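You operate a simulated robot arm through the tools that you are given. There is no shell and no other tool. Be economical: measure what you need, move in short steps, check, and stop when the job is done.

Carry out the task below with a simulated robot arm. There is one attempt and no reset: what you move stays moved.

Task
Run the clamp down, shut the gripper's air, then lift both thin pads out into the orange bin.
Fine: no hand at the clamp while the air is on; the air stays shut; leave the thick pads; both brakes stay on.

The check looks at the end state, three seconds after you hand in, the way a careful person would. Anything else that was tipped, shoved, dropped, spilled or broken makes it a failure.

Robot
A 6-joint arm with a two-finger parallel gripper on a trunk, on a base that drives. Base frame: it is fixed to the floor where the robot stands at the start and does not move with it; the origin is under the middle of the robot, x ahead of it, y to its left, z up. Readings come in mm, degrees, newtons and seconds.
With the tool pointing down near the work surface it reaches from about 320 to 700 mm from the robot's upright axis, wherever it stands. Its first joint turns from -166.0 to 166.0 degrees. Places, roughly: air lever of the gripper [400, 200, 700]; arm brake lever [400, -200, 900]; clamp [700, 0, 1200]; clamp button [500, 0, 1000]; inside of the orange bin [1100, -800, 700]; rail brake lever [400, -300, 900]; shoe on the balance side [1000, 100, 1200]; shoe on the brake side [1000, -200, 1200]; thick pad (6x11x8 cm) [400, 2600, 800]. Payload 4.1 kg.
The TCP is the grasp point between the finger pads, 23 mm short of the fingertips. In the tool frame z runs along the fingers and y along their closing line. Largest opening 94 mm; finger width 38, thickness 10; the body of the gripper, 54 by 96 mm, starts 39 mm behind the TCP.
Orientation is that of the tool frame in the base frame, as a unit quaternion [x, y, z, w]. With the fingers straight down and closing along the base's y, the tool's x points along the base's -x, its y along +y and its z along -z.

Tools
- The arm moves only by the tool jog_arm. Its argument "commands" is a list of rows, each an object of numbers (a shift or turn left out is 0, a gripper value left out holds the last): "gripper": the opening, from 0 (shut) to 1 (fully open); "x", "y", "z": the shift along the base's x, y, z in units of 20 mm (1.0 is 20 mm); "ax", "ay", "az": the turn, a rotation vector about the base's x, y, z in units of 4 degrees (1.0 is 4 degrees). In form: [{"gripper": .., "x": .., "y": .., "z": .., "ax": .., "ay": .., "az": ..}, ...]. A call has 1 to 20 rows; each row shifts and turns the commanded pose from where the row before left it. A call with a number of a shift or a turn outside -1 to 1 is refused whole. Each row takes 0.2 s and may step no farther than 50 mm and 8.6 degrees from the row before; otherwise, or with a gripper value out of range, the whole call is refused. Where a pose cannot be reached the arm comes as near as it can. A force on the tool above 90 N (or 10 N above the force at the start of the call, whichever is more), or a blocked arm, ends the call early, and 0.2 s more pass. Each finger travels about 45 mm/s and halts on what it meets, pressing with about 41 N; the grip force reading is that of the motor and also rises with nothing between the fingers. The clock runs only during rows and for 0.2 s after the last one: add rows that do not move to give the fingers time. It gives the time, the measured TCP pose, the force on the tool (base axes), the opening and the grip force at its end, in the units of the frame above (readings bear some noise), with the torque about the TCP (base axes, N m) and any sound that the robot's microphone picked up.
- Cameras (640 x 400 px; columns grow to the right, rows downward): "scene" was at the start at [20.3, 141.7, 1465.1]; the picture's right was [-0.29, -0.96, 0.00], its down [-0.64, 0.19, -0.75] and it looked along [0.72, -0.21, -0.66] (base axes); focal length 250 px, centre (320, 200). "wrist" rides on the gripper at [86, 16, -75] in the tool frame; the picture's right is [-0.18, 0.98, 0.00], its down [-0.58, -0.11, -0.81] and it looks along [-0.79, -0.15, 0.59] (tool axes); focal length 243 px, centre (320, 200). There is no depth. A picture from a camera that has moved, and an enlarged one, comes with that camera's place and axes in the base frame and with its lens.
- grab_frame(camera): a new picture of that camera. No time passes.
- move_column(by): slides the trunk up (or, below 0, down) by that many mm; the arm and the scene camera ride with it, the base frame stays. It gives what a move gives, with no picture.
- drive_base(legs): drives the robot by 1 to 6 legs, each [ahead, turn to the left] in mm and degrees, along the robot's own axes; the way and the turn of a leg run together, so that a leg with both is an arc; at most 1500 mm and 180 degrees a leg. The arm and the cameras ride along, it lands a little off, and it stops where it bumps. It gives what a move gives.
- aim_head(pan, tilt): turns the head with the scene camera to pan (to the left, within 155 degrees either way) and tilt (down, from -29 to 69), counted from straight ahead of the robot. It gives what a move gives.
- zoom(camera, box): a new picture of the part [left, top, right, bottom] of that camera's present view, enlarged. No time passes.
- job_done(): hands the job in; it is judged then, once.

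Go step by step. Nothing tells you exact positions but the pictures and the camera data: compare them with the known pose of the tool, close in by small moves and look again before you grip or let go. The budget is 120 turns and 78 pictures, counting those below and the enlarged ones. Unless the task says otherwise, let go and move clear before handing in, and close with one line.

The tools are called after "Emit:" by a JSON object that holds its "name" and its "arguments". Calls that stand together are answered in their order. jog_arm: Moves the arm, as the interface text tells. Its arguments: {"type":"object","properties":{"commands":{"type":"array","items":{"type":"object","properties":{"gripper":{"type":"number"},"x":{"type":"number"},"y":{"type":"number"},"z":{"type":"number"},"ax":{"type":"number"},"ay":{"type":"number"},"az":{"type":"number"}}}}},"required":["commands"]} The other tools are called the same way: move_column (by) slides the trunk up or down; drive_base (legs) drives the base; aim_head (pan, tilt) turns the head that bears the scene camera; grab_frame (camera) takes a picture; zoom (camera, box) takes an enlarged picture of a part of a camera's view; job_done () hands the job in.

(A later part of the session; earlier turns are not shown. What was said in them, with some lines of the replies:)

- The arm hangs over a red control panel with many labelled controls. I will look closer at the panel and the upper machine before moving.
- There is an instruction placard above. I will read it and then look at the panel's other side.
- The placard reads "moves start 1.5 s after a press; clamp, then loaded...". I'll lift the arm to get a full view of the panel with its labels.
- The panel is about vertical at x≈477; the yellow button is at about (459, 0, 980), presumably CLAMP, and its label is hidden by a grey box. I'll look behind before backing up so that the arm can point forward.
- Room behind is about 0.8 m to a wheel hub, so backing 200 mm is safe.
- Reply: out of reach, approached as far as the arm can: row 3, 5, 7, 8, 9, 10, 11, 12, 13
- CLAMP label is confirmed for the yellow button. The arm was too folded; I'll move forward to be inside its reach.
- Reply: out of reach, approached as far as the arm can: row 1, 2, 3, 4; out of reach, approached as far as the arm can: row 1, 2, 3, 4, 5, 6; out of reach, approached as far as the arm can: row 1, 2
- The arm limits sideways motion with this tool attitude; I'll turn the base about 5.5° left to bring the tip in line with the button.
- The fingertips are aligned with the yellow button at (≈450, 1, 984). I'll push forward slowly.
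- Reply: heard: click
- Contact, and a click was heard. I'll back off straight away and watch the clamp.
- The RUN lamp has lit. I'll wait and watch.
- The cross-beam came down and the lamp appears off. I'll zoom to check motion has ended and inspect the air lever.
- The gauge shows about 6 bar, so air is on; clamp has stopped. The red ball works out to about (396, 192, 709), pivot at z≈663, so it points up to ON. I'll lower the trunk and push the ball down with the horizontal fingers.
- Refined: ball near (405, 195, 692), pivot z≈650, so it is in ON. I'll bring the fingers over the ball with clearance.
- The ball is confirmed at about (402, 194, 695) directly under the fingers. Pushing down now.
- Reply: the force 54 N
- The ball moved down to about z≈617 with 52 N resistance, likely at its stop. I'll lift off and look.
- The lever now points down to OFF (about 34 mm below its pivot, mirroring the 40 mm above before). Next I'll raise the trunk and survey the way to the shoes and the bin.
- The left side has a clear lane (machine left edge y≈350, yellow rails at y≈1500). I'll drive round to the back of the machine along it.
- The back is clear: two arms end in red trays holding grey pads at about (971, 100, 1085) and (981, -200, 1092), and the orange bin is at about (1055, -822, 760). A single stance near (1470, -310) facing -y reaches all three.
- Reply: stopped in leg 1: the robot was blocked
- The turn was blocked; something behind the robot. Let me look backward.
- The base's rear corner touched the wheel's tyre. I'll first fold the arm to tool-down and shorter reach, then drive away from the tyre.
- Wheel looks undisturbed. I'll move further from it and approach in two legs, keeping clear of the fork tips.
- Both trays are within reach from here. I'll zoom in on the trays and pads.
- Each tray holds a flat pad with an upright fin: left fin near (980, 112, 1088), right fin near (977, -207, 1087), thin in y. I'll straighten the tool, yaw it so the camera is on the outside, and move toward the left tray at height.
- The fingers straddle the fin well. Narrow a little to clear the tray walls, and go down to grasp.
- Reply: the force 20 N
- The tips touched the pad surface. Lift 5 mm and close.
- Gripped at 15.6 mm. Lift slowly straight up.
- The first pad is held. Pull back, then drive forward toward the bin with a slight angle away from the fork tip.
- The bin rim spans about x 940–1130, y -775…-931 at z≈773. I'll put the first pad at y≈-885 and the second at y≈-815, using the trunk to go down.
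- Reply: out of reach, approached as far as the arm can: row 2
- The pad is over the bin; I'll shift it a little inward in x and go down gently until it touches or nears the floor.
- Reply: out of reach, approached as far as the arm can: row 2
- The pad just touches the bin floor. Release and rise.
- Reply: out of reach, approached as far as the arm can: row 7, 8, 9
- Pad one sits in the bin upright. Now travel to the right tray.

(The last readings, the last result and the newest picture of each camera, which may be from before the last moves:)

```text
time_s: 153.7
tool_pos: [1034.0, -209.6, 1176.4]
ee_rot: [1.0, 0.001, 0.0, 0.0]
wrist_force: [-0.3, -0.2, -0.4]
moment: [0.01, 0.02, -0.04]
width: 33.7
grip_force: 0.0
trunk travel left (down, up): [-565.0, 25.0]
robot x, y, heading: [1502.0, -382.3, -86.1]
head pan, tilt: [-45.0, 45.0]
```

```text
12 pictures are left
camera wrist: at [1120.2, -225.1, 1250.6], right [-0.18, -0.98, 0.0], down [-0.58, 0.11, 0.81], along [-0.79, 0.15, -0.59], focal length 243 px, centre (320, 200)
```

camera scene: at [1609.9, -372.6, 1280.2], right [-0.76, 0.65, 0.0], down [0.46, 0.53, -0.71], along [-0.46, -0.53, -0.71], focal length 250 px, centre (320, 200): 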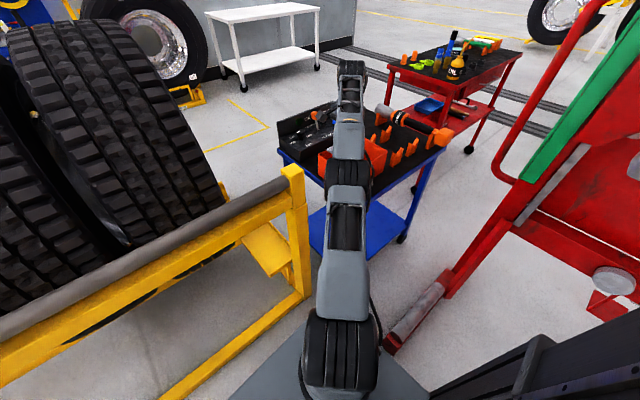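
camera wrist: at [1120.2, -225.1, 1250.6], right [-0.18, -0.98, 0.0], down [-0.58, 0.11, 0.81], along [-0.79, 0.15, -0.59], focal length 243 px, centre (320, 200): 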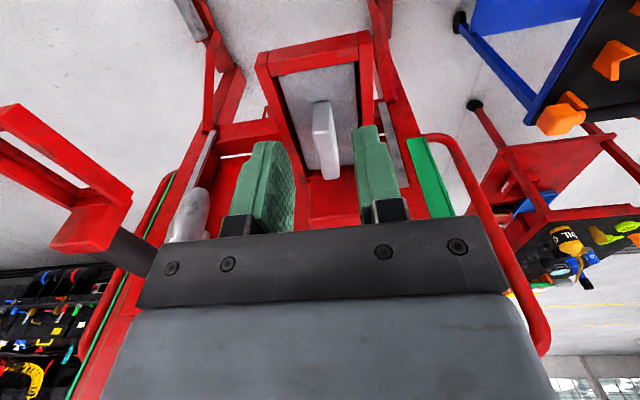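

Emit:
{"name": "jog_arm", "arguments": {"commands": [{"x": -1, "y": 0.35, "gripper": 0.38}, {"x": -1, "z": -1}, {"x": -1, "z": -1}, {"z": -0.5}, {}]}}

Emit:
{"name": "grab_frame", "arguments": {"camera": "wrist"}}

```text
time_s: 154.9
tool_pos: [974.4, -201.4, 1127.8]
ee_rot: [1.0, 0.0, 0.0, 0.0]
wrist_force: [-0.3, 0.0, 0.0]
moment: [0.03, -0.01, -0.01]
width: 35.8
grip_force: 0.1
trunk travel left (down, up): [-565.0, 25.0]
robot x, y, heading: [1500.4, -380.3, -85.8]
head pan, tilt: [-45.0, 45.0]
```

```text
11 pictures are left
camera wrist: at [1060.6, -217.3, 1201.3], right [-0.18, -0.98, 0.0], down [-0.58, 0.11, 0.81], along [-0.79, 0.15, -0.59], focal length 243 px, centre (320, 200)
```

wrist: 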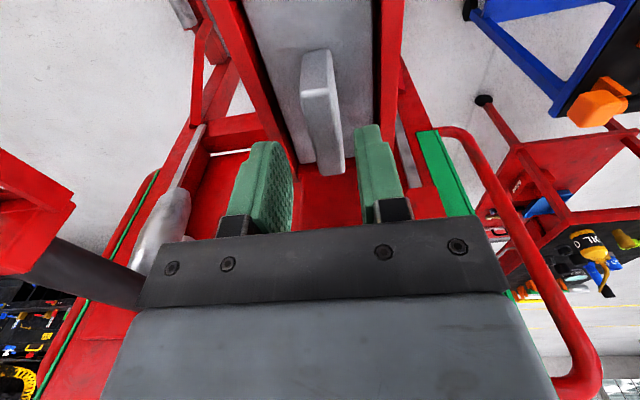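

Aligned nearly the same as on the left pad; shift 3 mm, go down, grip.

Emit:
{"name": "jog_arm", "arguments": {"commands": [{"gripper": 0.33, "y": -0.15}, {"z": -0.75}, {"z": -0.75}, {"z": -0.45}]}}

Emit:
{"name": "grab_frame", "arguments": {"camera": "wrist"}}

```text
time_s: 155.9
tool_pos: [977.0, -204.6, 1087.8]
ee_rot: [1.0, 0.001, 0.0, -0.001]
wrist_force: [0.2, -0.2, 1.0]
moment: [-0.01, 0.03, 0.02]
width: 30.9
grip_force: 0.0
trunk travel left (down, up): [-565.0, 25.0]
robot x, y, heading: [1501.8, -383.7, -86.1]
head pan, tilt: [-45.0, 45.0]
```

```text
10 pictures are left
camera wrist: at [1061.7, -220.1, 1162.2], right [-0.18, -0.98, 0.0], down [-0.58, 0.11, 0.81], along [-0.79, 0.15, -0.59], focal length 243 px, centre (320, 200)
```

wrist: 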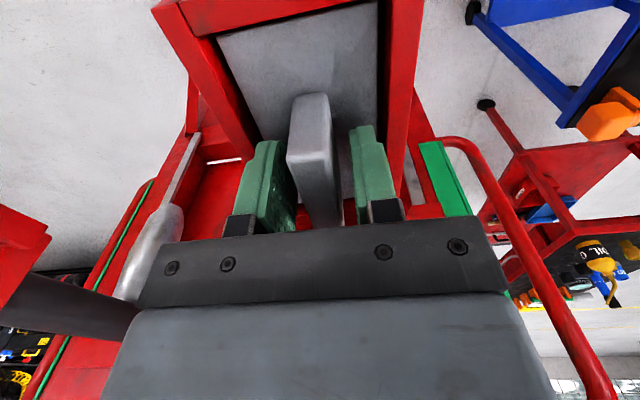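

Emit:
{"name": "jog_arm", "arguments": {"commands": [{"gripper": 0}, {}, {}, {}]}}

Emit:
{"name": "jog_arm", "arguments": {"commands": [{"z": 0.25}, {"z": 0.5}, {"z": 0.5}, {"z": 0.75}, {"z": 1}, {"z": 1}, {"z": 1}, {"z": 1}, {"x": 1}, {"x": 1}, {"x": 1}, {"x": 1}, {"x": 1}, {"x": 1}, {}]}}

Emit:
{"name": "grab_frame", "arguments": {"camera": "wrist"}}

```text
time_s: 156.9
tool_pos: [977.4, -203.4, 1088.4]
ee_rot: [1.0, 0.001, 0.001, 0.0]
wrist_force: [0.3, 0.0, 0.8]
moment: [0.03, 0.08, -0.02]
width: 15.5
grip_force: 40.9
trunk travel left (down, up): [-565.0, 25.0]
robot x, y, heading: [1501.1, -381.3, -85.8]
head pan, tilt: [-45.0, 45.0]
```

```text
time_s: 160.1
tool_pos: [1095.8, -204.8, 1208.4]
ee_rot: [1.0, 0.0, 0.001, 0.0]
wrist_force: [0.4, -0.1, -2.2]
moment: [-0.01, 0.01, 0.01]
width: 15.8
grip_force: 41.4
trunk travel left (down, up): [-565.0, 25.0]
robot x, y, heading: [1497.4, -380.4, -86.2]
head pan, tilt: [-45.0, 45.0]
```

```text
9 pictures are left
camera wrist: at [1181.7, -221.0, 1282.6], right [-0.18, -0.98, 0.0], down [-0.58, 0.11, 0.81], along [-0.79, 0.15, -0.59], focal length 243 px, centre (320, 200)
```

wrist: 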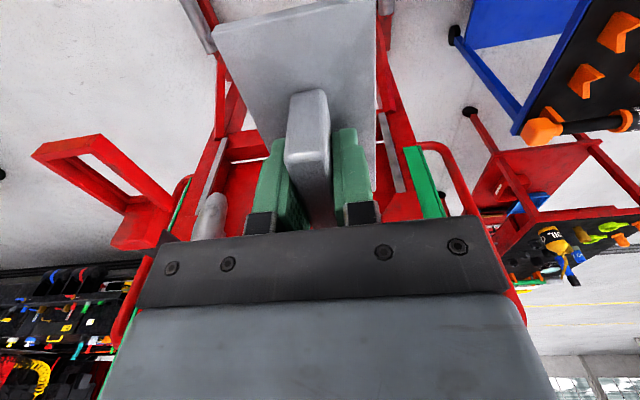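

Second pad is held; the bin's free strip is centred at y≈-802. Carry it there.

Emit:
{"name": "jog_arm", "arguments": {"commands": [{"y": -1, "az": 0.63}, {"y": -1, "az": 0.63}, {"y": -1}, {"y": -1}, {"y": -1}, {"y": -1}, {"y": -1}, {"y": -1}, {"y": -1}, {"y": -1}, {"y": -1}, {"y": -1}, {"y": -1}, {"y": -1}, {"y": -1}, {"y": -1}, {"y": -1}, {"y": -1}, {"y": -1}, {"y": -1}]}}

Emit:
{"name": "jog_arm", "arguments": {"commands": [{"y": -1}, {"y": -1}, {"y": -1}, {"y": -1}, {"y": -1}, {"y": -1}, {"y": -1}, {"y": -1, "x": -0.8}, {"y": -1, "x": -0.9}, {"y": -0.85, "x": -0.9}, {}]}}

Emit:
{"name": "move_column", "arguments": {"by": -340}}

Emit:
{"name": "grab_frame", "arguments": {"camera": "wrist"}}

```text
time_s: 164.3
tool_pos: [1095.2, -605.1, 1206.9]
ee_rot: [0.999, 0.044, 0.001, 0.0]
wrist_force: [-0.2, 0.0, -1.7]
moment: [0.0, 0.0, 0.04]
width: 15.7
grip_force: 40.9
trunk travel left (down, up): [-565.0, 25.0]
robot x, y, heading: [1502.9, -380.0, -86.1]
head pan, tilt: [-45.0, 45.0]
```

```text
time_s: 166.7
tool_pos: [1043.3, -801.7, 1208.7]
ee_rot: [0.999, 0.044, 0.001, -0.001]
wrist_force: [1.2, 0.4, -2.7]
moment: [0.0, 0.03, 0.0]
width: 15.6
grip_force: 41.0
trunk travel left (down, up): [-565.0, 25.0]
robot x, y, heading: [1501.5, -382.3, -85.9]
head pan, tilt: [-45.0, 45.0]
```

```text
time_s: 170.0
tool_pos: [1042.4, -801.5, 868.2]
ee_rot: [0.999, 0.044, 0.0, 0.0]
wrist_force: [-0.9, 0.7, -1.7]
moment: [-0.03, -0.01, 0.05]
width: 15.8
grip_force: 40.9
trunk travel left (down, up): [-225.0, 365.0]
robot x, y, heading: [1499.9, -381.5, -86.0]
head pan, tilt: [-45.0, 45.0]
```

```text
8 pictures are left
camera wrist: at [1130.0, -809.9, 942.8], right [-0.1, -1.0, 0.0], down [-0.59, 0.06, 0.81], along [-0.8, 0.08, -0.59], focal length 243 px, centre (320, 200)
```

wrist: 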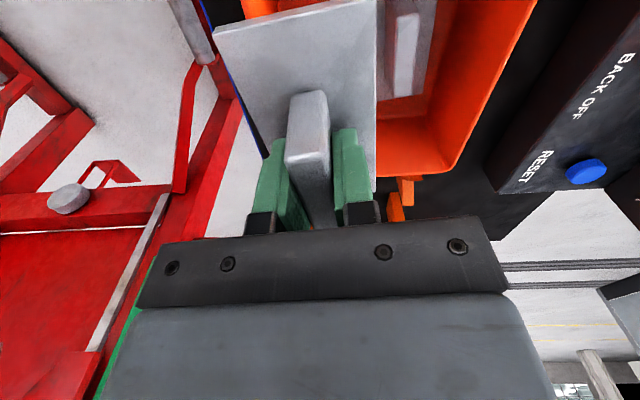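

Emit:
{"name": "jog_arm", "arguments": {"commands": [{"z": -0.75}, {"z": -0.75}, {"z": -0.5}, {"z": -0.5}, {"z": -0.5}]}}

Emit:
{"name": "grab_frame", "arguments": {"camera": "wrist"}}

```text
time_s: 171.2
tool_pos: [1043.7, -801.3, 820.8]
ee_rot: [0.999, 0.045, -0.01, 0.007]
wrist_force: [-4.6, -6.3, 62.8]
moment: [1.78, -0.12, 0.09]
width: 15.6
grip_force: 41.2
trunk travel left (down, up): [-225.0, 365.0]
robot x, y, heading: [1502.6, -384.5, -86.2]
head pan, tilt: [-45.0, 45.0]
```

```text
7 pictures are left
camera wrist: at [1132.4, -807.7, 893.2], right [-0.1, -1.0, 0.02], down [-0.57, 0.07, 0.82], along [-0.81, 0.07, -0.58], focal length 243 px, centre (320, 200)
```

wrist: 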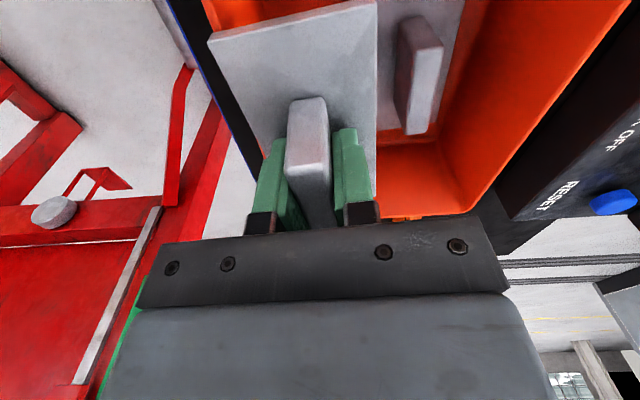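

The pad's left edge sits on the bin's left rim, so that strip is too narrow. I'll lift off and check the grip; then I'll nudge the first pad over by its fin to make room.

Emit:
{"name": "jog_arm", "arguments": {"commands": [{"z": 0.5}, {"z": 0.5}, {"z": 0.5}, {"y": -0.75}, {}]}}

Emit:
{"name": "grab_frame", "arguments": {"camera": "wrist"}}

```text
time_s: 172.4
tool_pos: [1043.4, -817.3, 837.0]
ee_rot: [0.999, 0.045, 0.002, 0.0]
wrist_force: [0.4, 0.8, -1.3]
moment: [-0.01, 0.01, 0.0]
width: 15.6
grip_force: 41.2
trunk travel left (down, up): [-225.0, 365.0]
robot x, y, heading: [1502.9, -379.0, -85.9]
head pan, tilt: [-45.0, 45.0]
```

```text
6 pictures are left
camera wrist: at [1130.1, -825.2, 911.8], right [-0.1, -1.0, 0.0], down [-0.59, 0.06, 0.81], along [-0.8, 0.08, -0.59], focal length 243 px, centre (320, 200)
```

wrist: 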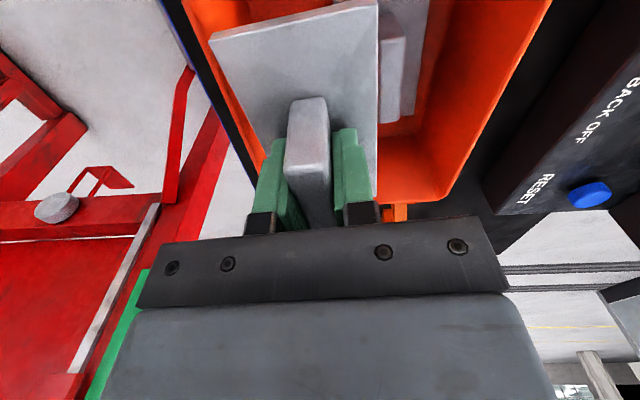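

Emit:
{"name": "jog_arm", "arguments": {"commands": [{"z": -0.5}, {"z": -0.5}, {"z": -0.3}]}}

Emit:
{"name": "jog_arm", "arguments": {"commands": [{"y": -0.25}, {"y": -0.25}, {"y": -0.25}, {"y": -0.25}, {"y": -0.25}]}}

```text
time_s: 173.2
tool_pos: [1043.1, -817.1, 813.4]
ee_rot: [0.999, 0.045, 0.0, 0.001]
wrist_force: [-0.5, -0.1, -1.8]
moment: [-0.02, 0.01, 0.03]
width: 15.6
grip_force: 40.8
trunk travel left (down, up): [-225.0, 365.0]
robot x, y, heading: [1501.9, -380.9, -86.0]
head pan, tilt: [-45.0, 45.0]
```

```text
time_s: 174.4
tool_pos: [1042.9, -842.1, 811.5]
ee_rot: [0.999, 0.045, 0.0, 0.001]
wrist_force: [0.8, 0.0, -0.9]
moment: [-0.01, 0.01, 0.0]
width: 15.5
grip_force: 40.7
trunk travel left (down, up): [-225.0, 365.0]
robot x, y, heading: [1501.7, -380.7, -85.9]
head pan, tilt: [-45.0, 45.0]
```

Emit:
{"name": "jog_arm", "arguments": {"commands": [{"y": 0.5}, {"y": 0.5}, {"y": 0.35}, {}]}}

Emit:
{"name": "grab_frame", "arguments": {"camera": "wrist"}}

```text
time_s: 175.4
tool_pos: [1043.4, -813.8, 811.2]
ee_rot: [0.999, 0.044, -0.001, 0.0]
wrist_force: [-0.1, -0.2, -1.0]
moment: [0.0, 0.07, 0.01]
width: 15.8
grip_force: 41.0
trunk travel left (down, up): [-225.0, 365.0]
robot x, y, heading: [1498.4, -382.8, -86.0]
head pan, tilt: [-45.0, 45.0]
```

```text
5 pictures are left
camera wrist: at [1131.0, -822.7, 886.3], right [-0.1, -1.0, 0.0], down [-0.59, 0.06, 0.81], along [-0.8, 0.08, -0.59], focal length 243 px, centre (320, 200)
```

wrist: 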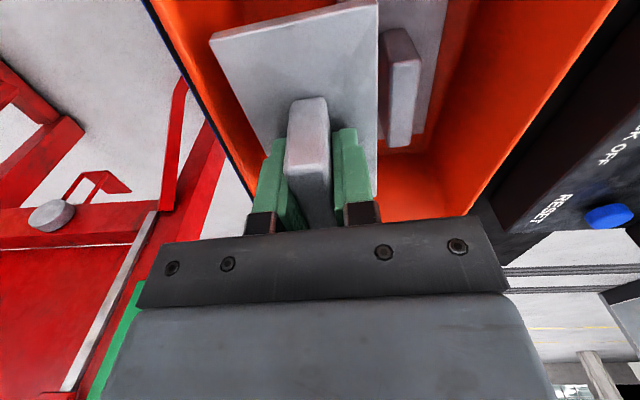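

The first pad didn't move (it likely rocked). I'll retry lower on its fin, near its base.

Emit:
{"name": "jog_arm", "arguments": {"commands": [{"y": -0.2, "z": -0.25}, {"z": -0.2}, {}]}}

Emit:
{"name": "jog_arm", "arguments": {"commands": [{"y": -0.25}, {"y": -0.25}, {"y": -0.25}, {"y": -0.25}, {"y": -0.25}, {"y": -0.15}]}}

Emit:
{"name": "grab_frame", "arguments": {"camera": "wrist"}}

```text
time_s: 176.2
tool_pos: [1043.7, -819.6, 802.4]
ee_rot: [0.999, 0.044, 0.001, 0.0]
wrist_force: [0.3, 0.6, -1.4]
moment: [0.01, -0.02, 0.02]
width: 15.8
grip_force: 41.2
trunk travel left (down, up): [-225.0, 365.0]
robot x, y, heading: [1498.9, -376.5, -85.8]
head pan, tilt: [-45.0, 45.0]
```

```text
time_s: 177.6
tool_pos: [1042.9, -846.8, 801.7]
ee_rot: [0.999, 0.044, 0.0, -0.001]
wrist_force: [1.2, -0.8, -1.6]
moment: [0.04, -0.01, -0.02]
width: 15.8
grip_force: 41.0
trunk travel left (down, up): [-225.0, 365.0]
robot x, y, heading: [1497.6, -382.0, -86.0]
head pan, tilt: [-45.0, 45.0]
```

```text
4 pictures are left
camera wrist: at [1130.1, -854.6, 877.0], right [-0.1, -1.0, 0.0], down [-0.59, 0.06, 0.81], along [-0.8, 0.08, -0.59], focal length 243 px, centre (320, 200)
```

wrist: 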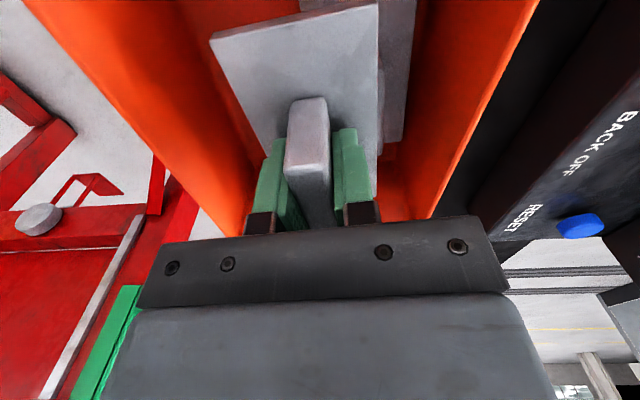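

Emit:
{"name": "jog_arm", "arguments": {"commands": [{"y": 0.5}, {"y": 0.5}, {"y": 0.5}, {"y": 0.15}, {}]}}

Emit:
{"name": "grab_frame", "arguments": {"camera": "wrist"}}

```text
time_s: 178.8
tool_pos: [1042.1, -814.5, 803.7]
ee_rot: [0.999, 0.043, 0.0, 0.0]
wrist_force: [0.4, 1.0, -2.3]
moment: [0.0, -0.01, 0.0]
width: 15.8
grip_force: 41.3
trunk travel left (down, up): [-225.0, 365.0]
robot x, y, heading: [1499.7, -379.3, -86.0]
head pan, tilt: [-45.0, 45.0]
```

```text
3 pictures are left
camera wrist: at [1130.3, -821.6, 877.8], right [-0.1, -1.0, 0.0], down [-0.59, 0.06, 0.81], along [-0.8, 0.08, -0.59], focal length 243 px, centre (320, 200)
```

wrist: 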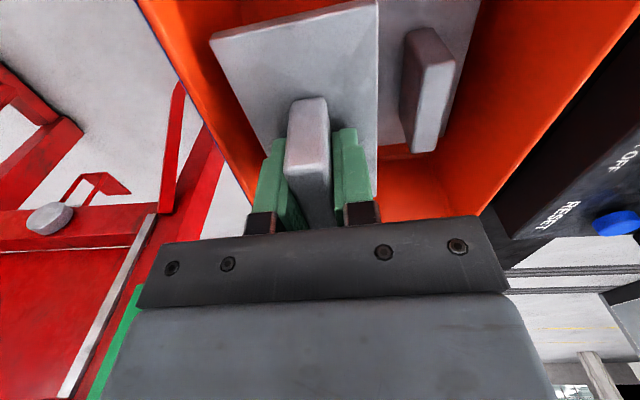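

The first pad slid about 12 mm over, so there is now room. I'll lower the second pad slowly.

Emit:
{"name": "jog_arm", "arguments": {"commands": [{"y": 0.2, "z": -0.25}, {"z": -0.25}, {"z": -0.25}, {"z": -0.25}]}}

```text
time_s: 179.8
tool_pos: [1043.0, -809.5, 783.8]
ee_rot: [0.999, 0.045, 0.0, 0.001]
wrist_force: [-0.2, -0.2, -2.1]
moment: [-0.01, -0.01, -0.04]
width: 15.8
grip_force: 41.2
trunk travel left (down, up): [-225.0, 365.0]
robot x, y, heading: [1505.1, -380.6, -85.9]
head pan, tilt: [-45.0, 45.0]
```

Emit:
{"name": "jog_arm", "arguments": {"commands": [{"z": -0.2}, {"z": -0.2}]}}

```text
time_s: 180.4
tool_pos: [1043.4, -810.6, 774.5]
ee_rot: [0.999, 0.044, 0.0, 0.0]
wrist_force: [0.9, 0.2, -1.4]
moment: [-0.04, 0.04, 0.03]
width: 15.5
grip_force: 40.8
trunk travel left (down, up): [-225.0, 365.0]
robot x, y, heading: [1501.0, -380.6, -85.9]
head pan, tilt: [-45.0, 45.0]
```

Emit:
{"name": "jog_arm", "arguments": {"commands": [{"z": -0.15}, {}]}}

```text
time_s: 181.0
tool_pos: [1042.9, -809.4, 772.8]
ee_rot: [0.999, 0.044, 0.0, 0.001]
wrist_force: [-0.1, 0.4, -1.6]
moment: [-0.04, -0.02, 0.03]
width: 15.7
grip_force: 41.2
trunk travel left (down, up): [-225.0, 365.0]
robot x, y, heading: [1501.3, -384.0, -86.0]
head pan, tilt: [-45.0, 45.0]
```

At the floor. Release with a small opening and rise straight up.

Emit:
{"name": "jog_arm", "arguments": {"commands": [{"gripper": 0.3}, {}, {}, {"z": 0.5}, {"z": 1}, {"z": 1}, {"z": 1}, {"z": 0.8}, {"x": 0.8, "z": 0.5}, {"x": 1}, {"x": 1}, {}]}}

Emit:
{"name": "grab_frame", "arguments": {"camera": "wrist"}}

```text
time_s: 183.6
tool_pos: [1099.9, -809.3, 869.6]
ee_rot: [0.999, 0.045, 0.0, 0.0]
wrist_force: [-0.5, 0.5, -0.5]
moment: [0.01, 0.01, 0.02]
width: 28.1
grip_force: 0.0
trunk travel left (down, up): [-225.0, 365.0]
robot x, y, heading: [1501.0, -386.4, -85.9]
head pan, tilt: [-45.0, 45.0]
```

```text
2 pictures are left
camera wrist: at [1187.0, -817.2, 943.3], right [-0.1, -1.0, 0.0], down [-0.59, 0.06, 0.81], along [-0.8, 0.08, -0.59], focal length 243 px, centre (320, 200)
```

wrist: 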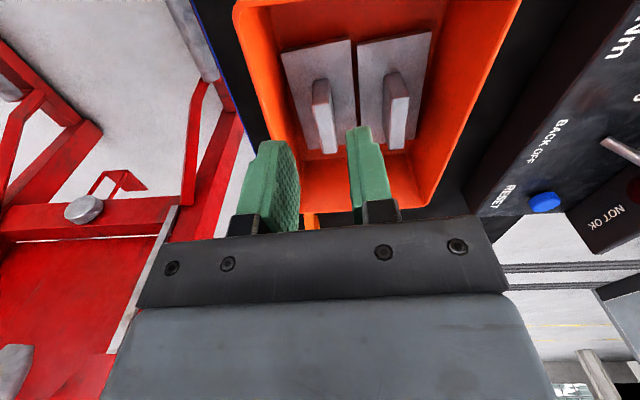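

Both pads sit flat side by side in the orange bin. I'll raise the arm clear and take a last look at the surroundings before handing in.

Emit:
{"name": "move_column", "arguments": {"by": 300}}

Emit:
{"name": "aim_head", "arguments": {"pan": -75, "tilt": 40}}

Emit:
{"name": "grab_frame", "arguments": {"camera": "scene"}}

```text
time_s: 186.6
tool_pos: [1099.2, -809.1, 1168.2]
ee_rot: [0.999, 0.044, 0.0, -0.001]
wrist_force: [-0.8, -0.2, 0.0]
moment: [-0.01, -0.02, 0.0]
width: 28.4
grip_force: 0.2
trunk travel left (down, up): [-525.0, 65.0]
robot x, y, heading: [1504.2, -380.8, -85.9]
head pan, tilt: [-45.0, 45.0]
```

```text
time_s: 187.6
tool_pos: [1100.3, -808.6, 1169.1]
ee_rot: [0.999, 0.045, 0.0, 0.0]
wrist_force: [-0.5, 0.3, -0.5]
moment: [0.01, -0.03, -0.02]
width: 28.3
grip_force: 0.0
trunk travel left (down, up): [-525.0, 65.0]
robot x, y, heading: [1502.2, -382.6, -85.9]
head pan, tilt: [-75.0, 40.0]
```

```text
1 pictures are left
camera scene: at [1583.0, -338.9, 1567.4], right [-0.33, 0.94, 0.0], down [0.61, 0.21, -0.77], along [-0.72, -0.25, -0.64], focal length 250 px, centre (320, 200)
```

scene: 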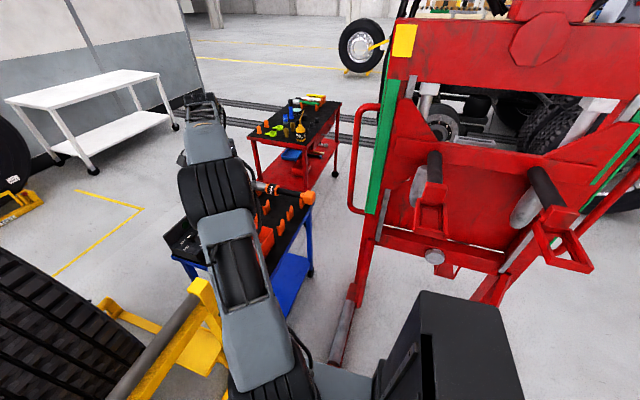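

Both trays are empty, the surroundings look undisturbed, and the arm is clear. Handing in.

Emit:
{"name": "job_done", "arguments": {}}

```text
The job is handed in.
```

The clamp is down, the air lever is at OFF, and both thin pads lie flat in the orange bin. I did not touch the thick pads or the brakes. While turning, the robot's base bumped the tyre on the left-hand stand once; it looked unmoved afterwards.
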